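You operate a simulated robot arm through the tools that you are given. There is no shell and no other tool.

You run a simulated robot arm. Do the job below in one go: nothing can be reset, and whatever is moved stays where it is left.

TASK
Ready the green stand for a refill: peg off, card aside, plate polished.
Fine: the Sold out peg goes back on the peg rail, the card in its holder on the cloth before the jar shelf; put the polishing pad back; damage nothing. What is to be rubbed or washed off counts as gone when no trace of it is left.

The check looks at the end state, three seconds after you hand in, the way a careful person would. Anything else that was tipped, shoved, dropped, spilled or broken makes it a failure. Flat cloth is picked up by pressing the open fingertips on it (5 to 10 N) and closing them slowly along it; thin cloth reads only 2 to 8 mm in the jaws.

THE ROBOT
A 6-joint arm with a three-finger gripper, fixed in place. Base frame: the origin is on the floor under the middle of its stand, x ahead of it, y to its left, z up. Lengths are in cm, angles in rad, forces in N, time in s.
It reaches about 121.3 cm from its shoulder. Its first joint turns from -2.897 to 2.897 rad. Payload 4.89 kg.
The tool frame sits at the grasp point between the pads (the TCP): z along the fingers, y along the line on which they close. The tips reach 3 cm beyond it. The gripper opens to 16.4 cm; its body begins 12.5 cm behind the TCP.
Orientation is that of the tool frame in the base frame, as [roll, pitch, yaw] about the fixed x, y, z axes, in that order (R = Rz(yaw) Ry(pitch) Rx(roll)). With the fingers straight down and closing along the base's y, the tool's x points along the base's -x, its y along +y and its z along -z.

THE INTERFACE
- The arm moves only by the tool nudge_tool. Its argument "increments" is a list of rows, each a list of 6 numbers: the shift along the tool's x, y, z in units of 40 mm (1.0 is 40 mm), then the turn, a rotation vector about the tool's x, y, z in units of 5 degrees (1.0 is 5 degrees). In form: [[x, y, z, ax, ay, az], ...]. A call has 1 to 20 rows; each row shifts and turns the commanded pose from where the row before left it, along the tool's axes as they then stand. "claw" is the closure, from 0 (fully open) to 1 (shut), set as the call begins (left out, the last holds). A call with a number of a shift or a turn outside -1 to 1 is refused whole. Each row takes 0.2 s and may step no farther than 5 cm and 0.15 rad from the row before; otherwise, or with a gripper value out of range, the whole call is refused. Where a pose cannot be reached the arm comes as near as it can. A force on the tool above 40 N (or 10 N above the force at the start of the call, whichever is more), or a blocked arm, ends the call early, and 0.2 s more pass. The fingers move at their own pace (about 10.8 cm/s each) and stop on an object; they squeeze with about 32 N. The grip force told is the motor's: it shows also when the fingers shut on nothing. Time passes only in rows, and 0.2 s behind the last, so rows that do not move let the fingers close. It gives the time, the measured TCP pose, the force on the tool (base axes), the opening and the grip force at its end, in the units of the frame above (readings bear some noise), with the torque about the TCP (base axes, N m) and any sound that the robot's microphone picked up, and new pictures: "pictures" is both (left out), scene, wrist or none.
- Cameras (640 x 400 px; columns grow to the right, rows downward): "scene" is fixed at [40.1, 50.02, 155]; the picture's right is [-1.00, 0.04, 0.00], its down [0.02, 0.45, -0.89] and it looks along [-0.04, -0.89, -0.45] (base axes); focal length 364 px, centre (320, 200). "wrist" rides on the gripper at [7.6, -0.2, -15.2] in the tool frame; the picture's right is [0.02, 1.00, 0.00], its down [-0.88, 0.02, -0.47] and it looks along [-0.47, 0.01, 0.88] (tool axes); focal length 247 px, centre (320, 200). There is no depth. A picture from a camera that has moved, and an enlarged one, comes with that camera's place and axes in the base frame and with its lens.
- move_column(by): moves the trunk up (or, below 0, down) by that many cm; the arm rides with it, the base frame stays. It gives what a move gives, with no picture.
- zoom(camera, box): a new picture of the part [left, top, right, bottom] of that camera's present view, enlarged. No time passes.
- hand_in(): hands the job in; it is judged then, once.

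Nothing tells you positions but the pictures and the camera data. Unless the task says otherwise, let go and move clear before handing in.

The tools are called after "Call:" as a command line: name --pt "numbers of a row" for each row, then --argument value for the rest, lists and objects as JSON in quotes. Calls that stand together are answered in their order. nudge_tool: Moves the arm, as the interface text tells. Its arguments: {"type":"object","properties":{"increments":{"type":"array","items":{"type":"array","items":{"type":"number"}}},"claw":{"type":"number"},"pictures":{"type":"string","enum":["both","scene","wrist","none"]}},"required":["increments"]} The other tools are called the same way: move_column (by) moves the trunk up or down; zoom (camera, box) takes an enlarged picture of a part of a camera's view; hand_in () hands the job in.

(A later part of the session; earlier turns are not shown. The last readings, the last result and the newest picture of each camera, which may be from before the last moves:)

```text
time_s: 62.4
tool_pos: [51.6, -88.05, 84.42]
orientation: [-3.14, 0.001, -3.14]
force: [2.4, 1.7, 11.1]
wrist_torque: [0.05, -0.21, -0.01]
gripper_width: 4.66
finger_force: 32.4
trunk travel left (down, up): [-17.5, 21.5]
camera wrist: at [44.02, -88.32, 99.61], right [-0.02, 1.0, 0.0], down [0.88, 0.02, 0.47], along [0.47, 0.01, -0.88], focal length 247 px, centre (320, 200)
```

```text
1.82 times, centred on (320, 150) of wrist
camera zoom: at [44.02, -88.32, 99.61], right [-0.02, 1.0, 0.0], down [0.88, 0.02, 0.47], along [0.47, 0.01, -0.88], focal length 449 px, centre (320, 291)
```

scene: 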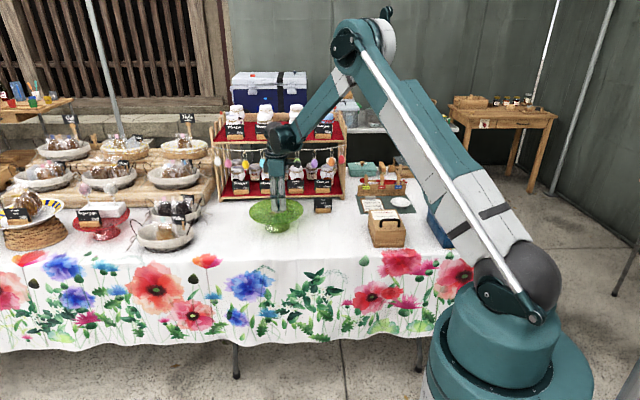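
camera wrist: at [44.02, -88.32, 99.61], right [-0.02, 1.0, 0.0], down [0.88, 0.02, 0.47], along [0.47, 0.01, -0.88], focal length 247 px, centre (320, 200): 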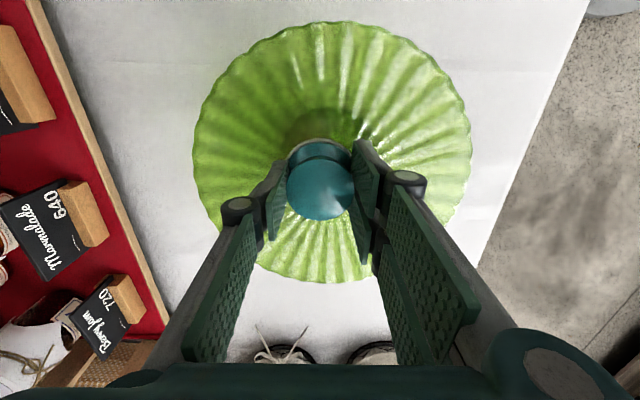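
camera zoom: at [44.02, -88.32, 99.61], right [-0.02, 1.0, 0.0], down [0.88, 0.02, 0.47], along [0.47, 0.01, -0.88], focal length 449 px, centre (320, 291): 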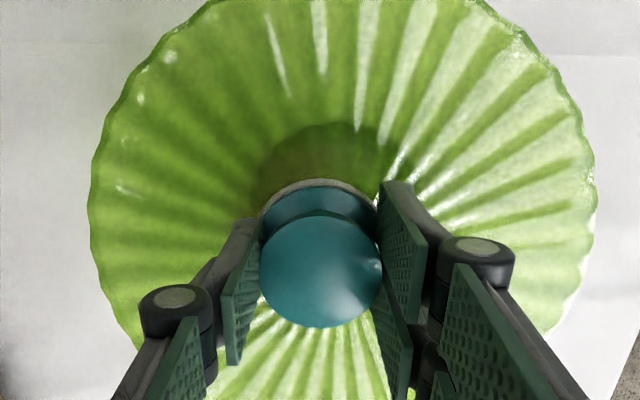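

The plate stayed put. I'll extend the rub, first toward the shelf side and back, watching the force.

Call:
nudge_tool --pt "0 -0.15 0 0 0 0" --pt "0 -0.15 0 0 0 0" --pt "0 -0.15 0 0 0 0" --pt "0 -0.15 0 0 0 0" --pt "0 -0.15 0 0 0 0" --pt "0 0 0 0 0 0" --pictures "none"

Call:
nudge_tool --pt "0 0.15 0 0 0 0" --pt "0 0.15 0 0 0 0" --pt "0 0.15 0 0 0 0" --pt "0 0.15 0 0 0 0" --pt "0 0.15 0 0 0 0" --pt "0 0 0 0 0 0" --pictures "none"

Call:
nudge_tool --pt "0 0.15 0 0 0 0" --pt "0 0.15 0 0 0 0" --pt "0 0.15 0 0 0 0" --pt "0 0.15 0 0 0 0" --pt "0 0.1 0 0 0 0" --pt "0 0 0 0 0 0"

Call:
zoom --camera "scene" --box '[245, 180, 309, 236]'

Call:
zoom --camera "wrist" --box '[180, 20, 420, 240]'

```text
time_s: 63.8
tool_pos: [51.55, -91.13, 84.43]
orientation: [-3.141, 0.0, 3.141]
force: [0.6, 1.0, 6.0]
wrist_torque: [0.02, -0.09, 0.0]
gripper_width: 4.71
finger_force: 31.8
trunk travel left (down, up): [-17.5, 21.5]
```

```text
time_s: 65.2
tool_pos: [51.62, -87.95, 84.39]
orientation: [-3.14, 0.0, 3.14]
force: [1.2, -0.5, 8.1]
wrist_torque: [-0.03, -0.03, 0.0]
gripper_width: 4.72
finger_force: 31.6
trunk travel left (down, up): [-17.5, 21.5]
```

```text
time_s: 66.6
tool_pos: [51.59, -85.22, 84.27]
orientation: [3.141, 0.0, 3.141]
force: [-0.4, 0.2, -0.7]
wrist_torque: [0.01, -0.03, -0.02]
gripper_width: 4.69
finger_force: 32.3
trunk travel left (down, up): [-17.5, 21.5]
camera wrist: at [44.01, -85.59, 99.63], right [-0.02, 1.0, 0.0], down [0.88, 0.02, 0.47], along [0.47, 0.01, -0.88], focal length 247 px, centre (320, 200)
```

scene: 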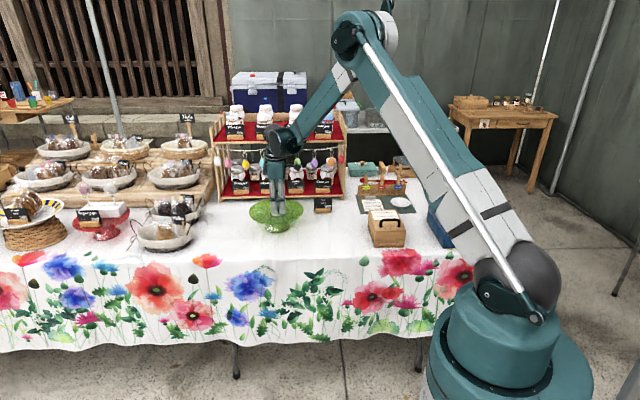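
wrist: 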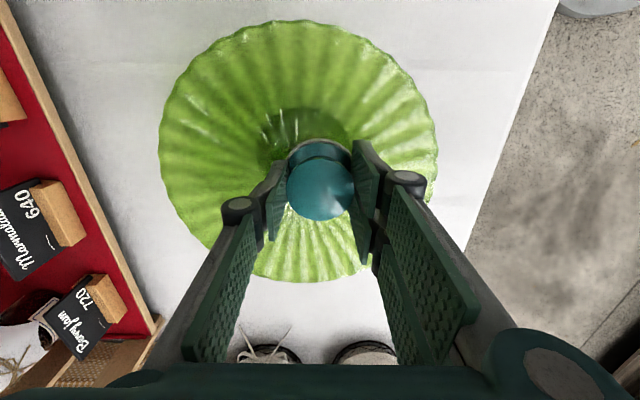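

```text
7.14 times, centred on (277, 208) of scene
camera zoom: at [40.1, 50.02, 155.0], right [-1.0, 0.04, 0.0], down [0.02, 0.45, -0.89], along [-0.04, -0.89, -0.45], focal length 2597 px, centre (627, 143)
```

zoom: 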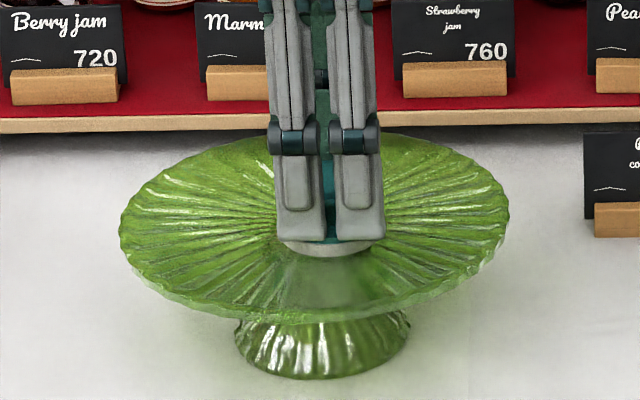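

```text
1.82 times, centred on (300, 130) of wrist
camera zoom: at [44.01, -85.59, 99.63], right [-0.02, 1.0, 0.0], down [0.88, 0.02, 0.47], along [0.47, 0.01, -0.88], focal length 449 px, centre (356, 327)
```

zoom: 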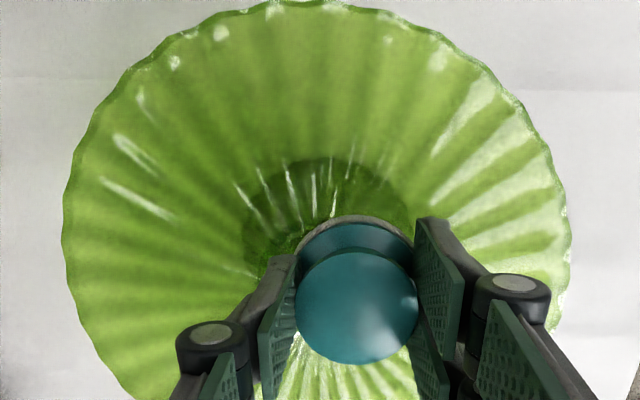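

The visible brown is already mostly gone where I rubbed. At this front position the felt isn't touching, so I'll lower slightly until there is contact and rub here too.

Call:
nudge_tool --pt "0 0 0.01 0 0 0" --pt "0 0 0 0 0 0" --pictures "none"

Call:
nudge_tool --pt "0 0 0.01 0 0 0" --pt "0 0 0 0 0 0" --pictures "none"

Call:
nudge_tool --pt "0 0 0.01 0 0 0" --pt "0 0 0 0 0 0" --pictures "none"

```text
time_s: 67.2
tool_pos: [51.54, -85.34, 84.32]
orientation: [3.142, 0.002, -3.14]
force: [2.7, -1.5, 10.1]
wrist_torque: [-0.05, -0.11, 0.05]
gripper_width: 4.68
finger_force: 32.5
trunk travel left (down, up): [-17.5, 21.5]
```

```text
time_s: 67.8
tool_pos: [51.66, -85.21, 84.26]
orientation: [-3.141, -0.001, 3.139]
force: [0.2, -2.3, 17.2]
wrist_torque: [-0.15, -0.01, 0.02]
gripper_width: 4.71
finger_force: 32.0
trunk travel left (down, up): [-17.5, 21.5]
```

```text
time_s: 68.4
tool_pos: [51.58, -85.16, 84.34]
orientation: [3.141, -0.001, -3.14]
force: [-2.0, -1.8, 24.4]
wrist_torque: [-0.07, -0.07, 0.01]
gripper_width: 4.68
finger_force: 32.2
trunk travel left (down, up): [-17.5, 21.5]
```

Call:
nudge_tool --pt "0 0 -0.014 0 0 0" --pt "0 0 0 0 0 0" --pictures "none"

Call:
nudge_tool --pt "-0.15 0 0 0 0 0" --pt "-0.15 0 0 0 0 0" --pt "-0.15 0 0 0 0 0" --pt "-0.15 0 0 0 0 0" --pt "-0.15 0 0 0 0 0" --pt "0 0 0 0 0 0" --pictures "none"

Call:
nudge_tool --pt "0.2 0 0 0 0 0" --pt "0.2 0 0 0 0 0" --pt "0.2 0 0 0 0 0" --pt "0.2 0 0 0 0 0" --pt "0.2 0 0 0 0 0" --pt "0.2 0 0 0 0 0" --pt "0 0 0 0 0 0" --pictures "none"

```text
time_s: 69.0
tool_pos: [51.68, -85.25, 84.27]
orientation: [-3.141, -0.001, -3.142]
force: [-4.1, 0.0, 11.3]
wrist_torque: [0.1, 0.14, 0.04]
gripper_width: 4.68
finger_force: 32.1
trunk travel left (down, up): [-17.5, 21.5]
```

```text
time_s: 70.4
tool_pos: [54.63, -85.13, 84.33]
orientation: [3.14, -0.001, -3.141]
force: [-0.5, 1.9, 3.4]
wrist_torque: [0.04, 0.0, -0.03]
gripper_width: 4.71
finger_force: 32.1
trunk travel left (down, up): [-17.5, 21.5]
```

```text
time_s: 72.0
tool_pos: [49.76, -85.33, 84.42]
orientation: [3.14, 0.001, 3.141]
force: [0.0, -0.9, 1.0]
wrist_torque: [-0.01, 0.01, 0.02]
gripper_width: 4.73
finger_force: 32.1
trunk travel left (down, up): [-17.5, 21.5]
```

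Call:
nudge_tool --pt "0 0 0.006 0 0 0" --pt "0 -0.2 0 0 0 0" --pt "0 -0.2 0 0 0 0" --pt "0 -0.2 0 0 0 0" --pt "0 0 0 0 0 0" --pictures "none"

Call:
nudge_tool --pt "0 -0.2 0 0 0 0" --pt "0 -0.2 0 0 0 0" --pt "0 -0.2 0 0 0 0" --pt "0 -0.1 0 0 0 0" --pt "0 0 0 0 0 0"

Call:
zoom --camera "scene" --box '[245, 180, 309, 236]'

Call:
zoom --camera "wrist" --box '[180, 20, 480, 260]'

```text
time_s: 73.2
tool_pos: [49.97, -87.57, 84.28]
orientation: [3.142, -0.001, -3.139]
force: [1.0, 2.3, 7.6]
wrist_torque: [0.13, -0.09, 0.02]
gripper_width: 4.7
finger_force: 31.8
trunk travel left (down, up): [-17.5, 21.5]
```

```text
time_s: 74.4
tool_pos: [49.66, -90.39, 84.37]
orientation: [3.14, -0.001, 3.141]
force: [0.6, 4.0, 13.6]
wrist_torque: [0.33, -0.2, 0.02]
gripper_width: 4.7
finger_force: 32.3
trunk travel left (down, up): [-17.5, 21.5]
camera wrist: at [42.2, -90.72, 99.54], right [-0.02, 1.0, 0.0], down [0.88, 0.02, 0.47], along [0.47, 0.01, -0.88], focal length 247 px, centre (320, 200)
```

scene: 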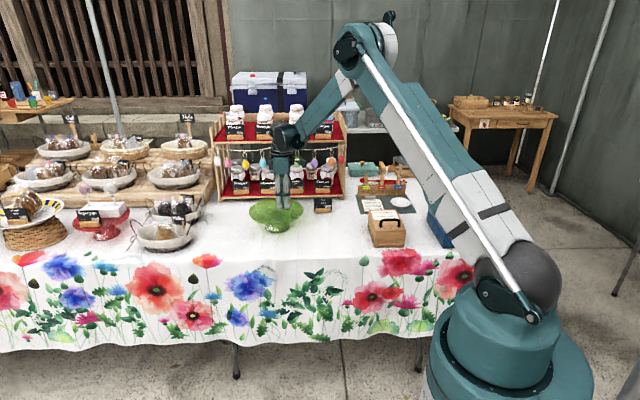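
wrist: 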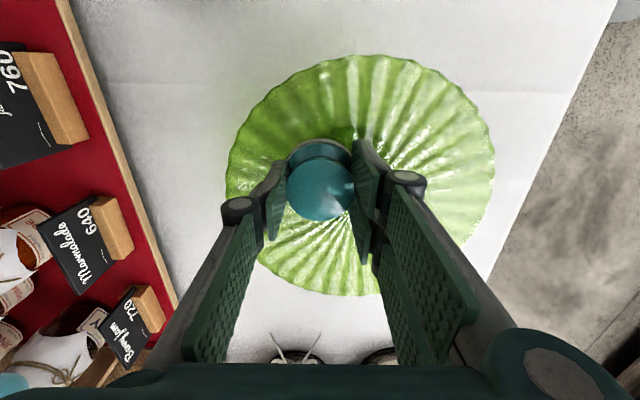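

```text
7.14 times, centred on (277, 208) of scene
camera zoom: at [40.1, 50.02, 155.0], right [-1.0, 0.04, 0.0], down [0.02, 0.45, -0.89], along [-0.04, -0.89, -0.45], focal length 2597 px, centre (627, 143)
```

zoom: 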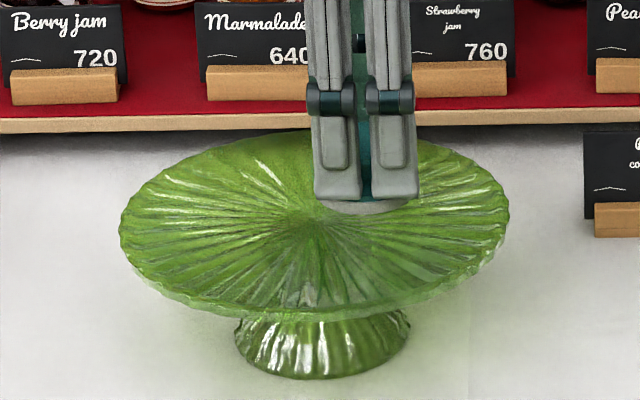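

```text
1.67 times, centred on (330, 140) of wrist
camera zoom: at [42.2, -90.72, 99.54], right [-0.02, 1.0, 0.0], down [0.88, 0.02, 0.47], along [0.47, 0.01, -0.88], focal length 412 px, centre (303, 300)
```

zoom: 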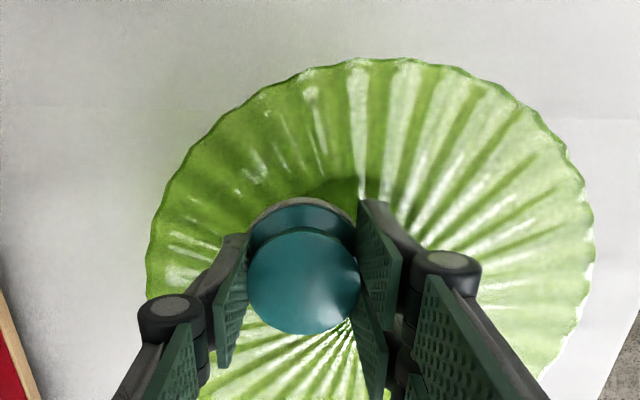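

The middle looks clean. I'll cover the rest: a bit farther to the far-right lobe, then lines across the middle and left.

Call:
nudge_tool --pt "0.15 -0.1 -0.01 0 0 0" --pt "0.15 -0.1 -0.005 0 0 0" --pt "0 -0.1 0 0 0 0" --pt "0 0 0 0 0 0" --pictures "none"

Call:
nudge_tool --pt "0 0.15 0 0 0 0" --pt "0 0.15 0 0 0 0" --pt "0 0.15 0 0 0 0" --pt "0 0.15 0 0 0 0" --pt "0 0 0 0 0 0" --pictures "none"

Call:
nudge_tool --pt "0 -0.15 0 0 0 0" --pt "0 -0.15 0 0 0 0" --pt "0 -0.15 0 0 0 0" --pt "0 -0.15 0 0 0 0" --pt "-0.15 0 0 0 0 0" --pt "-0.15 0 0 0 0 0" --pt "0 0 0 0 0 0" --pictures "none"

```text
time_s: 75.4
tool_pos: [48.66, -91.59, 84.34]
orientation: [-3.141, 0.001, 3.14]
force: [-0.5, 0.6, 3.9]
wrist_torque: [0.07, -0.02, 0.0]
gripper_width: 4.69
finger_force: 31.1
trunk travel left (down, up): [-17.5, 21.5]
```

```text
time_s: 76.6
tool_pos: [48.64, -89.27, 84.28]
orientation: [-3.141, 0.001, 3.139]
force: [-0.7, -0.7, -0.2]
wrist_torque: [0.03, 0.03, 0.0]
gripper_width: 4.7
finger_force: 31.8
trunk travel left (down, up): [-17.5, 21.5]
```

```text
time_s: 78.2
tool_pos: [49.84, -91.47, 84.43]
orientation: [3.14, 0.0, 3.139]
force: [-0.8, 0.4, -0.3]
wrist_torque: [0.03, 0.01, 0.0]
gripper_width: 4.68
finger_force: 31.6
trunk travel left (down, up): [-17.5, 21.5]
```

Call:
nudge_tool --pt "0 0 0.012 0 0 0" --pt "-0.2 0 0 0 0 0" --pt "-0.2 0 0 0 0 0" --pt "-0.2 0 0 0 0 0" --pt "-0.2 0 0 0 0 0" --pt "-0.2 0 0 0 0 0" --pt "0 0 0 0 0 0" --pictures "none"

Call:
nudge_tool --pt "0 0.2 0 0 0 0" --pt "0 0.2 0 0 0 0" --pt "0.2 0 0 0 0 0" --pt "0.2 0 0 0 0 0" --pt "0.2 0 0 0 0 0" --pt "0.2 0 0 0 0 0" --pt "0.2 0 0 0 0 0" --pt "0 0 0 0 0 0" --pictures "none"

Call:
nudge_tool --pt "0 0.2 0 0 0 0" --pt "0 0.2 0 0 0 0" --pt "-0.2 0 0 0 0 0" --pt "-0.2 0 0 0 0 0" --pt "-0.2 0 0 0 0 0" --pt "-0.2 0 0 0 0 0" --pt "-0.2 0 0 0 0 0" --pt "0 0 0 0 0 0"

Call:
zoom --camera "scene" --box '[245, 180, 309, 236]'

Call:
zoom --camera "wrist" --box '[180, 20, 480, 260]'

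```text
time_s: 79.8
tool_pos: [53.86, -91.58, 84.41]
orientation: [-3.141, 0.002, 3.14]
force: [-0.9, -1.0, 7.9]
wrist_torque: [0.07, 0.02, 0.01]
gripper_width: 4.69
finger_force: 32.5
trunk travel left (down, up): [-17.5, 21.5]
```

```text
time_s: 81.6
tool_pos: [49.69, -89.91, 84.41]
orientation: [3.141, 0.002, 3.14]
force: [0.3, 0.3, 3.3]
wrist_torque: [0.04, -0.01, -0.01]
gripper_width: 4.69
finger_force: 32.6
trunk travel left (down, up): [-17.5, 21.5]
```

```text
time_s: 83.4
tool_pos: [53.82, -88.53, 84.38]
orientation: [3.141, -0.001, -3.14]
force: [-1.8, -0.2, 6.5]
wrist_torque: [0.03, 0.15, -0.02]
gripper_width: 4.68
finger_force: 32.2
trunk travel left (down, up): [-17.5, 21.5]
camera wrist: at [46.16, -88.7, 99.56], right [-0.02, 1.0, 0.0], down [0.88, 0.02, 0.47], along [0.47, 0.01, -0.88], focal length 247 px, centre (320, 200)
```

scene: 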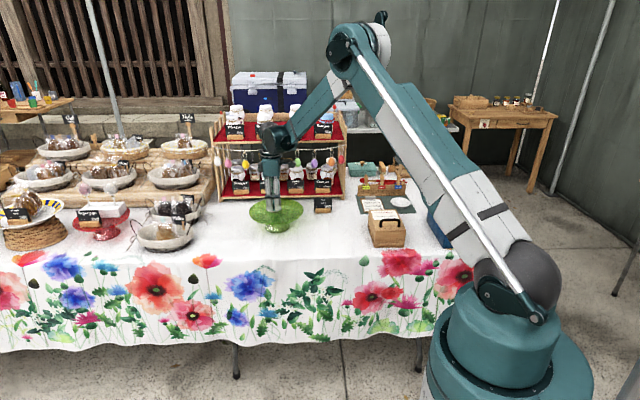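
wrist: 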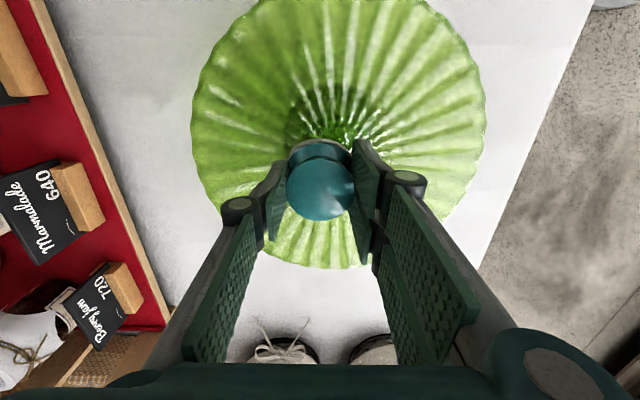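

```text
7.14 times, centred on (277, 208) of scene
camera zoom: at [40.1, 50.02, 155.0], right [-1.0, 0.04, 0.0], down [0.02, 0.45, -0.89], along [-0.04, -0.89, -0.45], focal length 2597 px, centre (627, 143)
```

zoom: 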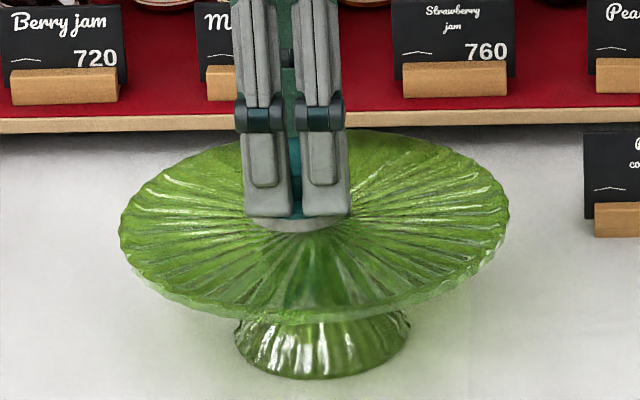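

```text
1.67 times, centred on (330, 140) of wrist
camera zoom: at [46.16, -88.7, 99.56], right [-0.02, 1.0, 0.0], down [0.88, 0.02, 0.47], along [0.47, 0.01, -0.88], focal length 412 px, centre (303, 300)
```

zoom: 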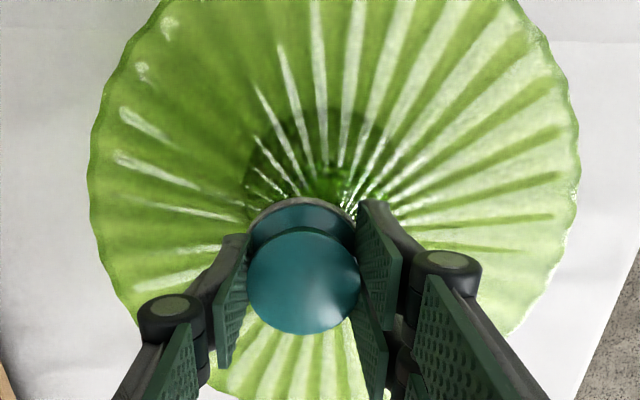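

Clean where visible. I'll do two more lines over the front half, then lift and inspect the whole plate.

Call:
nudge_tool --pt "-0.2 0.1 0 0 0 0" --pt "-0.15 0.1 0 0 0 0" --pt "0 0.2 0 0 0 0" --pt "0.2 0 0 0 0 0" --pt "0.2 0 0 0 0 0" --pt "0.2 0 0 0 0 0" --pt "0.2 0 0 0 0 0" --pt "0.2 0 0 0 0 0" --pt "0.2 0 0 0 0 0" --pt "0.1 0 0 0 0 0" --pt "0 0 0 0 0 0" --pictures "none"

Call:
nudge_tool --pt "0 0.15 0.004 0 0 0" --pt "0 0.15 0.004 0 0 0" --pt "-0.2 0 0 0 0 0" --pt "-0.2 0 0 0 0 0" --pt "-0.2 0 0 0 0 0" --pt "-0.2 0 0 0 0 0" --pt "-0.2 0 0 0 0 0" --pt "-0.2 0 0 0 0 0" --pt "0 0 0 0 0 0" --pictures "none"

Call:
nudge_tool --pt "0 0 -0.1 0 0 0" --pt "0 0 -0.5 0 0 0" --pt "0 0 -1 0 0 0" --pt "0.8 0 -0.6 0 0 0" --pt "1 0 0 0 0 0" --pt "1 0 0 0 0 0" --pt "1 0 0 0 0 0" --pt "1 0 0 0 0 0" --pt "0 0 0 0 0 0"

Call:
zoom --camera "scene" --box '[245, 185, 309, 236]'

Call:
zoom --camera "wrist" --box '[180, 100, 480, 320]'

```text
time_s: 85.8
tool_pos: [50.09, -86.85, 84.34]
orientation: [-3.14, -0.002, 3.141]
force: [0.6, -0.4, -0.7]
wrist_torque: [0.01, -0.03, 0.03]
gripper_width: 4.7
finger_force: 32.2
trunk travel left (down, up): [-17.5, 21.5]
```

```text
time_s: 87.8
tool_pos: [54.98, -85.68, 84.36]
orientation: [3.141, -0.001, 3.142]
force: [-0.9, 0.8, -0.4]
wrist_torque: [0.0, -0.02, 0.01]
gripper_width: 4.71
finger_force: 31.9
trunk travel left (down, up): [-17.5, 21.5]
```

```text
time_s: 89.8
tool_pos: [35.55, -85.7, 93.15]
orientation: [3.142, -0.001, 3.14]
force: [0.1, 0.3, -0.5]
wrist_torque: [0.01, -0.01, -0.02]
gripper_width: 4.68
finger_force: 32.3
trunk travel left (down, up): [-17.5, 21.5]
camera wrist: at [27.97, -85.96, 108.31], right [-0.02, 1.0, 0.0], down [0.88, 0.02, 0.47], along [0.47, 0.01, -0.88], focal length 247 px, centre (320, 200)
```

scene: 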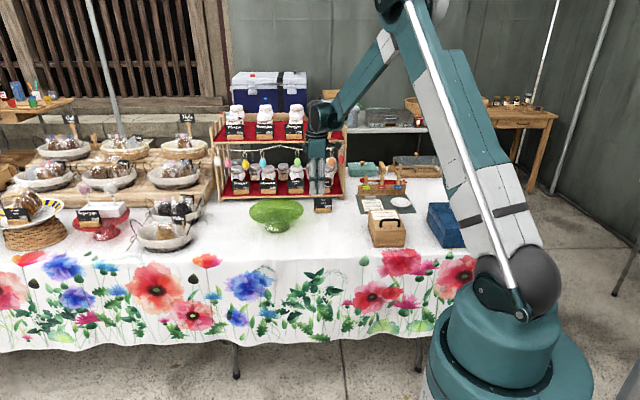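
wrist: 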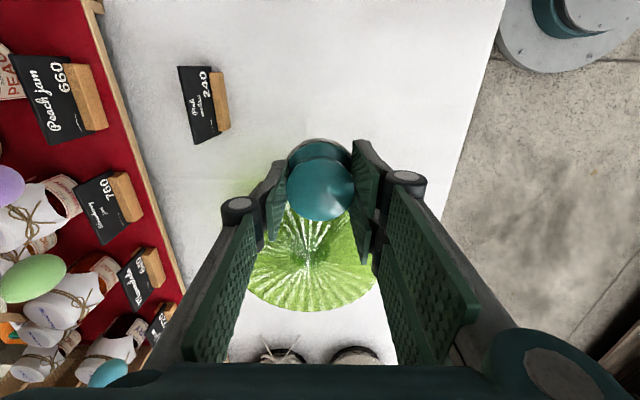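

```text
7.84 times, centred on (277, 210) of scene
camera zoom: at [40.1, 50.02, 155.0], right [-1.0, 0.04, 0.0], down [0.02, 0.45, -0.89], along [-0.04, -0.89, -0.45], focal length 2852 px, centre (657, 118)
```

zoom: 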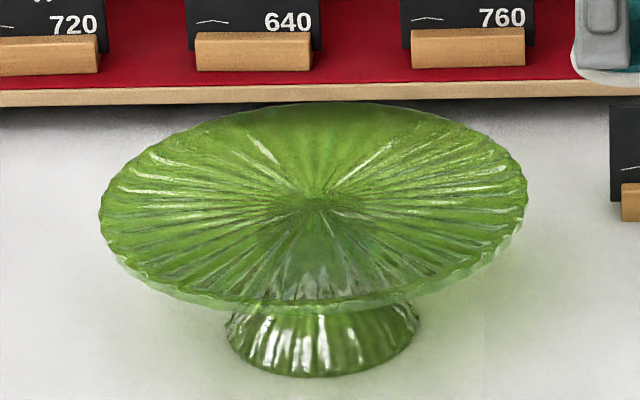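

```text
1.82 times, centred on (330, 210) of wrist
camera zoom: at [27.97, -85.96, 108.31], right [-0.02, 1.0, 0.0], down [0.88, 0.02, 0.47], along [0.47, 0.01, -0.88], focal length 449 px, centre (302, 182)
```

zoom: 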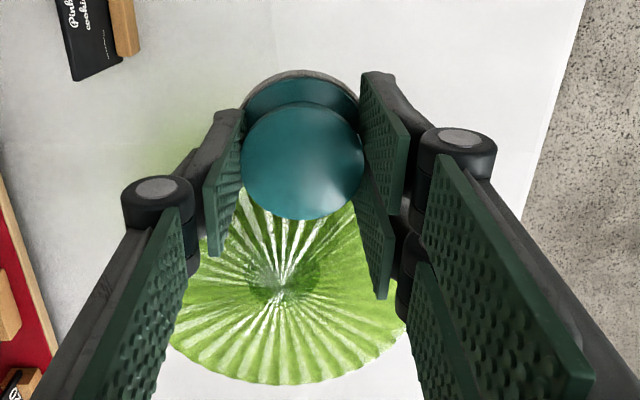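

The plate looks clean from the scene camera. I'll move to a viewpoint where the wrist camera sees the whole plate without the hand in the way.

Call:
nudge_tool --pt "0 0.8 -0.7 0 0 0" --pt "0 0.8 -0.7 0 0 0" --pt "-0.3 0.8 -0.5 0 0 0" --pt "-0.3 0.8 -0.3 0 0 0" --pt "-0.3 0.8 0 0 0 0" --pt "0 0 0 0 0 0" --pictures "wrist"

Call:
zoom --camera "wrist" --box '[140, 80, 310, 260]'

Call:
zoom --camera "scene" --box '[255, 192, 299, 224]'

```text
time_s: 91.2
tool_pos: [39.38, -69.67, 101.83]
orientation: [-3.141, 0.002, 3.14]
force: [-0.1, 1.0, -0.5]
wrist_torque: [-0.03, 0.0, 0.0]
gripper_width: 4.68
finger_force: 31.5
trunk travel left (down, up): [-17.5, 21.5]
camera wrist: at [31.75, -69.98, 117.06], right [-0.02, 1.0, 0.0], down [0.88, 0.02, 0.47], along [0.47, 0.01, -0.88], focal length 247 px, centre (320, 200)
```

wrist: 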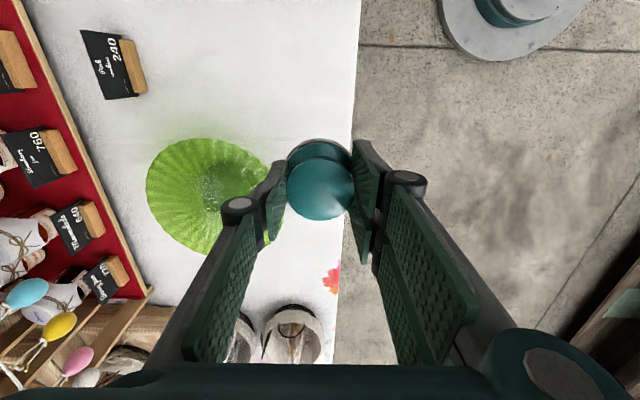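

```text
2.22 times, centred on (225, 170) of wrist
camera zoom: at [31.75, -69.98, 117.06], right [-0.02, 1.0, 0.0], down [0.88, 0.02, 0.47], along [0.47, 0.01, -0.88], focal length 549 px, centre (531, 267)
```

zoom: 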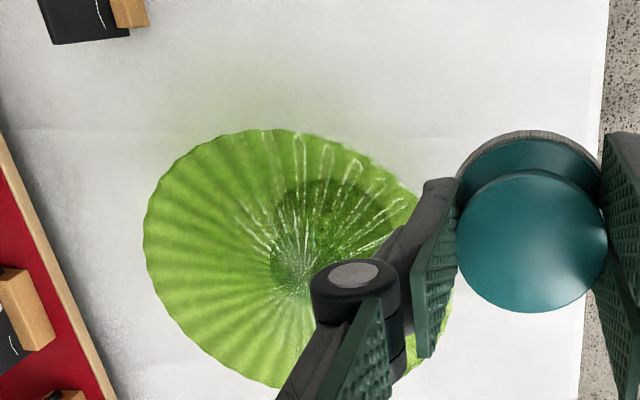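

```text
12.50 times, centred on (277, 208) of scene
camera zoom: at [40.1, 50.02, 155.0], right [-1.0, 0.04, 0.0], down [0.02, 0.45, -0.89], along [-0.04, -0.89, -0.45], focal length 4545 px, centre (858, 100)
```

zoom: 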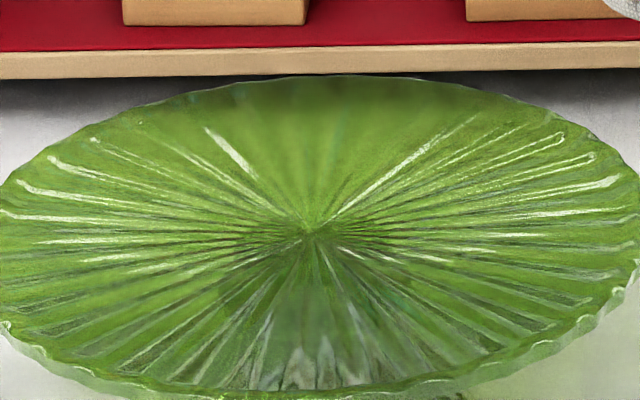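

No brown remains visible. I'll take one more unobstructed look from farther off before putting the pad down.

Call:
nudge_tool --pt "0 0.8 -0.4 0 0 0" --pt "0 0.8 -0.4 0 0 0" --pt "0 0.7 -0.3 0 0 0" --pt "0 0 0 0 0 0" --pictures "wrist"

Call:
zoom --camera "wrist" --box '[100, 110, 250, 240]'

Call:
zoom --camera "wrist" --box '[140, 130, 220, 190]'

```text
time_s: 92.2
tool_pos: [39.24, -60.49, 106.4]
orientation: [-3.141, 0.0, 3.142]
force: [-1.2, 0.7, -0.4]
wrist_torque: [-0.14, -0.08, 0.03]
gripper_width: 4.7
finger_force: 32.3
trunk travel left (down, up): [-17.5, 21.5]
camera wrist: at [31.66, -60.87, 121.51], right [-0.02, 1.0, 0.0], down [0.88, 0.02, 0.47], along [0.47, 0.01, -0.88], focal length 247 px, centre (320, 200)
```

wrist: 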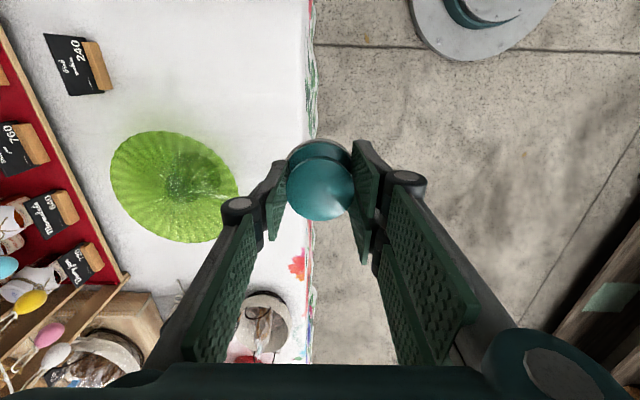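

```text
3.08 times, centred on (175, 175) of wrist
camera zoom: at [31.66, -60.87, 121.51], right [-0.02, 1.0, 0.0], down [0.88, 0.02, 0.47], along [0.47, 0.01, -0.88], focal length 760 px, centre (766, 277)
```

zoom: 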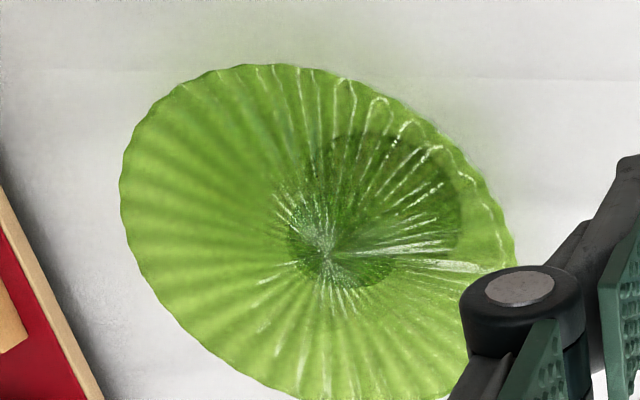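

```text
6.67 times, centred on (180, 160) of wrist
camera zoom: at [31.66, -60.87, 121.51], right [-0.02, 1.0, 0.0], down [0.88, 0.02, 0.47], along [0.47, 0.01, -0.88], focal length 1646 px, centre (1253, 467)
```

zoom: 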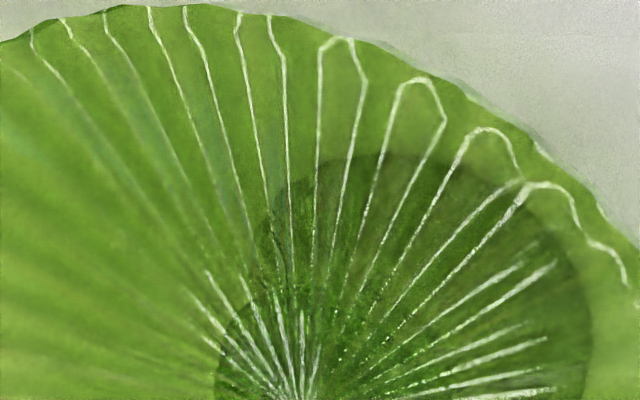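

It looks clean, but I want a nearer look to be sure there is no faint trace.

Call:
nudge_tool --pt "-0.64 -0.58 0.68 0 0 0" --pt "-0.64 -0.58 0.68 0 0 0" --pt "-0.64 -0.58 0.68 0 0 0" --pt "-0.64 -0.58 0.68 0 0 0" --pt "-0.64 -0.58 0.68 0 0 0" --pt "0 0 0 0 0 0" --pictures "both"

Call:
zoom --camera "wrist" --box '[70, 50, 270, 250]'

Call:
zoom --camera "wrist" --box '[140, 100, 240, 190]'

```text
time_s: 93.6
tool_pos: [52.17, -72.0, 92.57]
orientation: [-3.141, 0.001, 3.141]
force: [0.4, -0.9, -0.1]
wrist_torque: [0.05, 0.01, 0.0]
gripper_width: 4.67
finger_force: 31.8
trunk travel left (down, up): [-17.5, 21.5]
camera wrist: at [44.59, -72.47, 107.83], right [-0.02, 1.0, 0.0], down [0.88, 0.02, 0.47], along [0.47, 0.01, -0.88], focal length 247 px, centre (320, 200)
```

scene: 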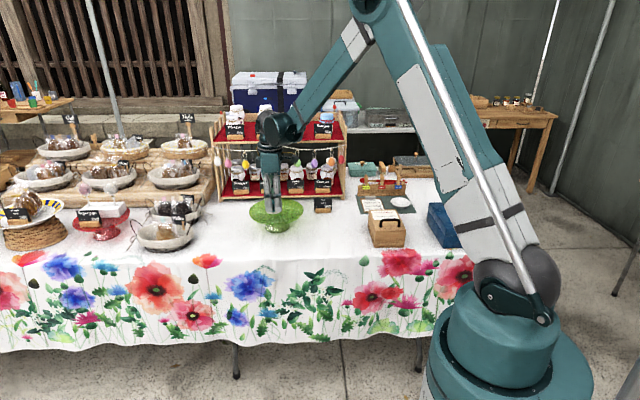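
wrist: 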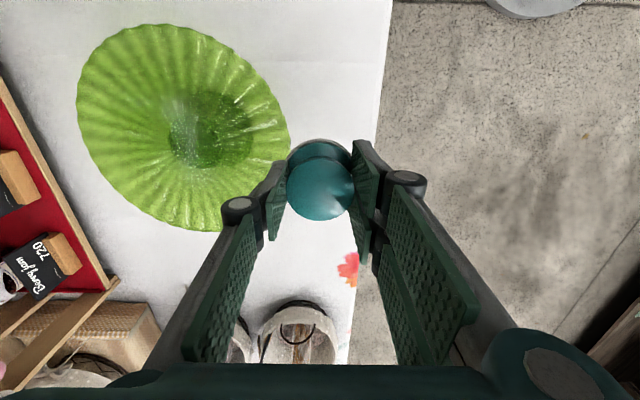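

```text
2.00 times, centred on (170, 150) of wrist
camera zoom: at [44.59, -72.47, 107.83], right [-0.02, 1.0, 0.0], down [0.88, 0.02, 0.47], along [0.47, 0.01, -0.88], focal length 494 px, centre (620, 300)
```

zoom: 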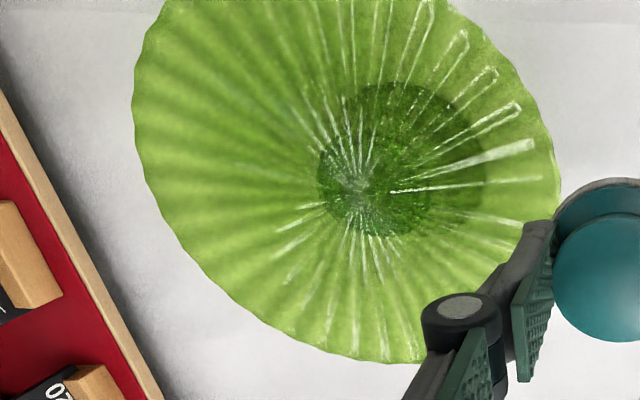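

```text
4.44 times, centred on (190, 145) of wrist
camera zoom: at [44.59, -72.47, 107.83], right [-0.02, 1.0, 0.0], down [0.88, 0.02, 0.47], along [0.47, 0.01, -0.88], focal length 1098 px, centre (898, 444)
```

zoom: 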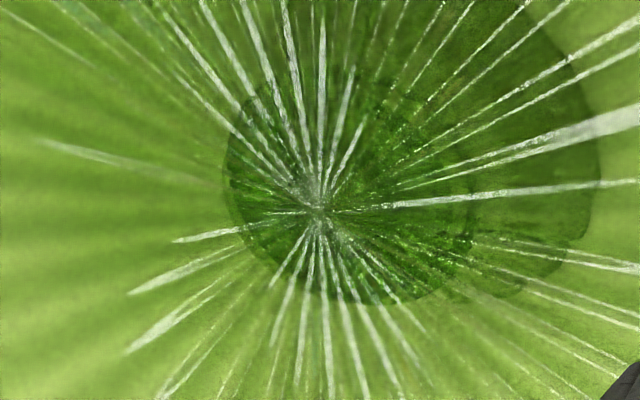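

The plate is clean: only green glass and glints remain. Now I'll take the pad back to its place on the cloth.

Call:
nudge_tool --pt "0.8136 -0.1236 0 0 0 0" --pt "0.8136 -0.1236 0 0 0 0" --pt "0.8136 -0.1236 0 0 0 0" --pt "0.8136 -0.1236 0 0 0 0" --pt "0.8136 -0.1236 0 0 0 0" --pt "0.8136 -0.1236 0 0 0 0" --pt "0.8136 -0.1236 0 0 0 0" --pt "0 0 0.8 0 0 0" --pt "0 0 0.8 0 0 0" --pt "0 0 0.8 0 0 0" --pt "0 0 0.8 0 0 0" --pt "0 0 0.4 0 0 0" --pt "0 0 0 0 0 0"

Call:
zoom --camera "scene" --box '[305, 205, 361, 250]'

```text
time_s: 96.4
tool_pos: [29.15, -75.65, 78.04]
orientation: [-3.141, 0.0, 3.141]
force: [0.3, 0.2, -0.5]
wrist_torque: [0.04, 0.04, 0.02]
gripper_width: 4.69
finger_force: 31.8
trunk travel left (down, up): [-17.5, 21.5]
camera wrist: at [21.64, -75.85, 93.35], right [-0.02, 1.0, 0.0], down [0.88, 0.02, 0.47], along [0.47, 0.01, -0.88], focal length 247 px, centre (320, 200)
```

scene: 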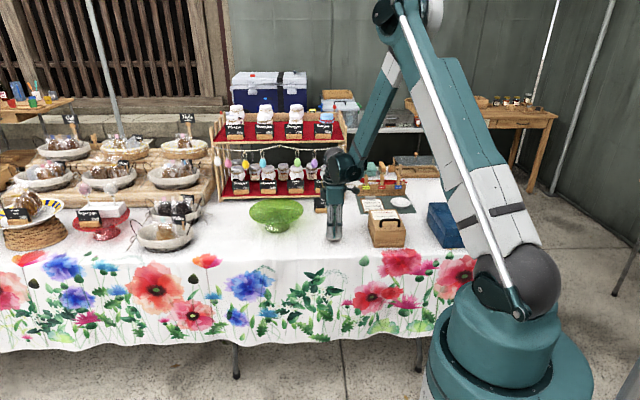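
wrist: 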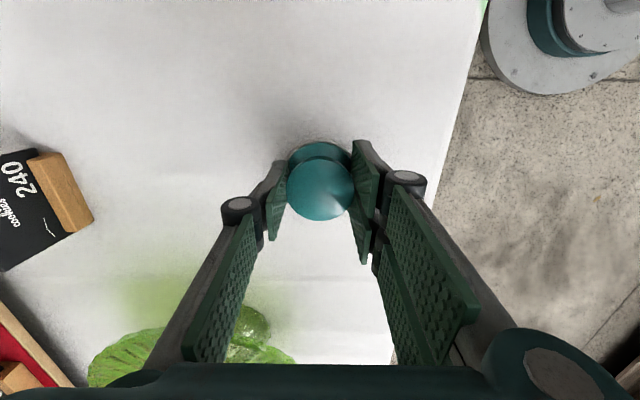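

```text
8.89 times, centred on (333, 228) of scene
camera zoom: at [40.1, 50.02, 155.0], right [-1.0, 0.04, 0.0], down [0.02, 0.45, -0.89], along [-0.04, -0.89, -0.45], focal length 3232 px, centre (204, -44)
```

zoom: 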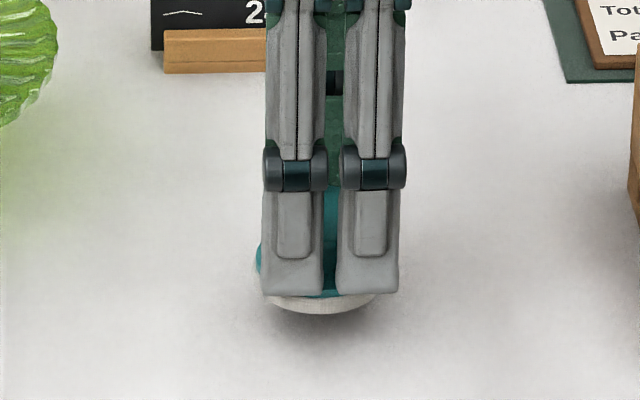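

Call:
nudge_tool --pt "-0.04 -0.01 0.2 0 0 0" --pt "0 0 0.15 0 0 0" --pt "0 0 0.05 0 0 0" --pt "0 0 0 0 0 0" --pictures "none"

Call:
nudge_tool --pt "0 0 0.025 0 0 0" --pt "0 0 0 0 0 0" --pictures "none"

Call:
nudge_tool --pt "0 0 0.02 0 0 0" --pt "0 0 0 0 0 0" --pictures "scene"

Call:
zoom --camera "scene" --box '[305, 205, 361, 250]'

```text
time_s: 97.4
tool_pos: [29.46, -75.42, 76.75]
orientation: [3.141, 0.0, -3.141]
force: [0.5, -0.6, -0.5]
wrist_torque: [0.02, 0.0, -0.01]
gripper_width: 4.68
finger_force: 31.9
trunk travel left (down, up): [-17.5, 21.5]
```

```text
time_s: 98.0
tool_pos: [29.41, -75.51, 76.45]
orientation: [-3.14, -0.001, -3.141]
force: [-0.4, 0.4, -0.6]
wrist_torque: [0.07, 0.0, -0.01]
gripper_width: 4.7
finger_force: 32.4
trunk travel left (down, up): [-17.5, 21.5]
```

```text
time_s: 98.6
tool_pos: [29.41, -75.6, 76.58]
orientation: [3.141, 0.001, 3.141]
force: [-0.3, -0.2, 0.1]
wrist_torque: [0.03, 0.02, -0.03]
gripper_width: 4.67
finger_force: 31.6
trunk travel left (down, up): [-17.5, 21.5]
```

scene: 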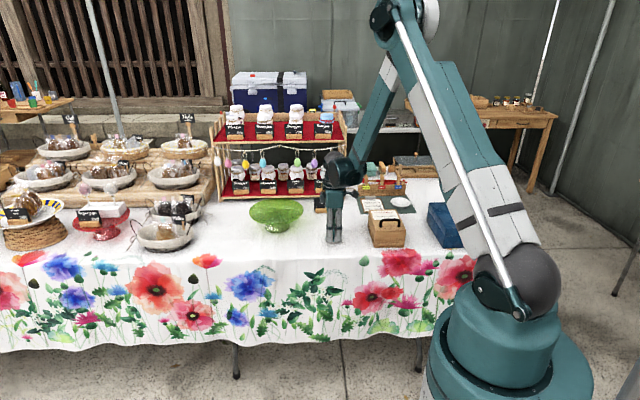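

```text
8.89 times, centred on (333, 228) of scene
camera zoom: at [40.1, 50.02, 155.0], right [-1.0, 0.04, 0.0], down [0.02, 0.45, -0.89], along [-0.04, -0.89, -0.45], focal length 3232 px, centre (204, -44)
```

zoom: 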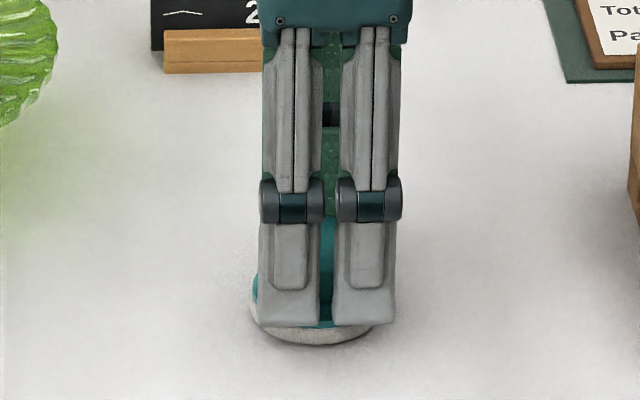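

Nearly down. A few more tiny steps until contact.

Call:
nudge_tool --pt "0 0 0.02 0 0 0" --pt "0 0 0 0 0 0" --pictures "none"

Call:
nudge_tool --pt "0 0 0.02 0 0 0" --pt "0 0 0 0 0 0" --pictures "none"

Call:
nudge_tool --pt "0 0 0.015 0 0 0" --pt "0 0 0 0 0 0" --pictures "none"

```text
time_s: 99.2
tool_pos: [29.33, -75.48, 76.43]
orientation: [-3.141, 0.0, -3.141]
force: [0.3, 0.2, -0.5]
wrist_torque: [0.0, 0.01, -0.01]
gripper_width: 4.68
finger_force: 31.8
trunk travel left (down, up): [-17.5, 21.5]
```

```text
time_s: 99.8
tool_pos: [29.38, -75.48, 76.42]
orientation: [3.14, 0.0, -3.141]
force: [-0.2, 0.9, -1.2]
wrist_torque: [0.0, 0.01, 0.04]
gripper_width: 4.7
finger_force: 31.6
trunk travel left (down, up): [-17.5, 21.5]
```

```text
time_s: 100.4
tool_pos: [29.39, -75.54, 76.21]
orientation: [-3.141, 0.0, -3.141]
force: [-0.1, -0.9, -0.9]
wrist_torque: [0.0, -0.04, -0.01]
gripper_width: 4.69
finger_force: 31.6
trunk travel left (down, up): [-17.5, 21.5]
```

Call:
nudge_tool --pt "0 0 0.015 0 0 0" --pt "0 0 0 0 0 0" --pictures "none"

Call:
nudge_tool --pt "0 0 0.015 0 0 0" --pt "0 0 0 0 0 0" --pictures "none"

Call:
nudge_tool --pt "0 0 0.015 0 0 0" --pt "0 0 0 0 0 0" --pictures "scene"

Call:
zoom --camera "scene" --box '[305, 205, 361, 250]'

```text
time_s: 101.0
tool_pos: [29.35, -75.49, 76.26]
orientation: [3.141, -0.001, 3.141]
force: [-0.6, -0.4, 0.3]
wrist_torque: [-0.01, 0.0, 0.02]
gripper_width: 4.67
finger_force: 32.2
trunk travel left (down, up): [-17.5, 21.5]
```

```text
time_s: 101.6
tool_pos: [29.38, -75.46, 76.05]
orientation: [3.141, -0.001, -3.141]
force: [-0.3, -0.1, 0.3]
wrist_torque: [0.01, 0.03, 0.01]
gripper_width: 4.71
finger_force: 32.0
trunk travel left (down, up): [-17.5, 21.5]
```

```text
time_s: 102.2
tool_pos: [29.42, -75.44, 76.09]
orientation: [3.142, 0.0, 3.139]
force: [-2.8, -7.3, 15.3]
wrist_torque: [-0.21, -0.04, -0.03]
gripper_width: 4.68
finger_force: 32.0
trunk travel left (down, up): [-17.5, 21.5]
```

scene: 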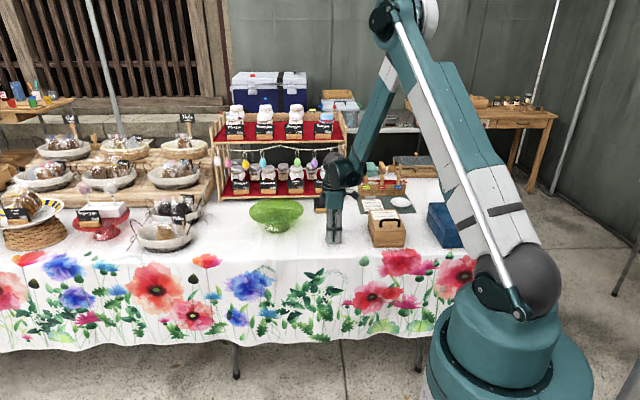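

```text
8.89 times, centred on (333, 228) of scene
camera zoom: at [40.1, 50.02, 155.0], right [-1.0, 0.04, 0.0], down [0.02, 0.45, -0.89], along [-0.04, -0.89, -0.45], focal length 3232 px, centre (204, -44)
```

zoom: 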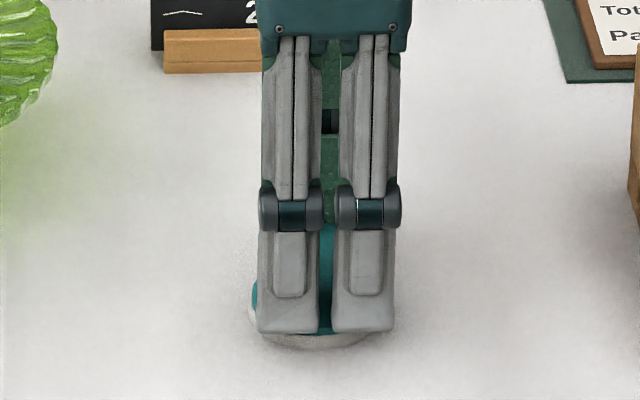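

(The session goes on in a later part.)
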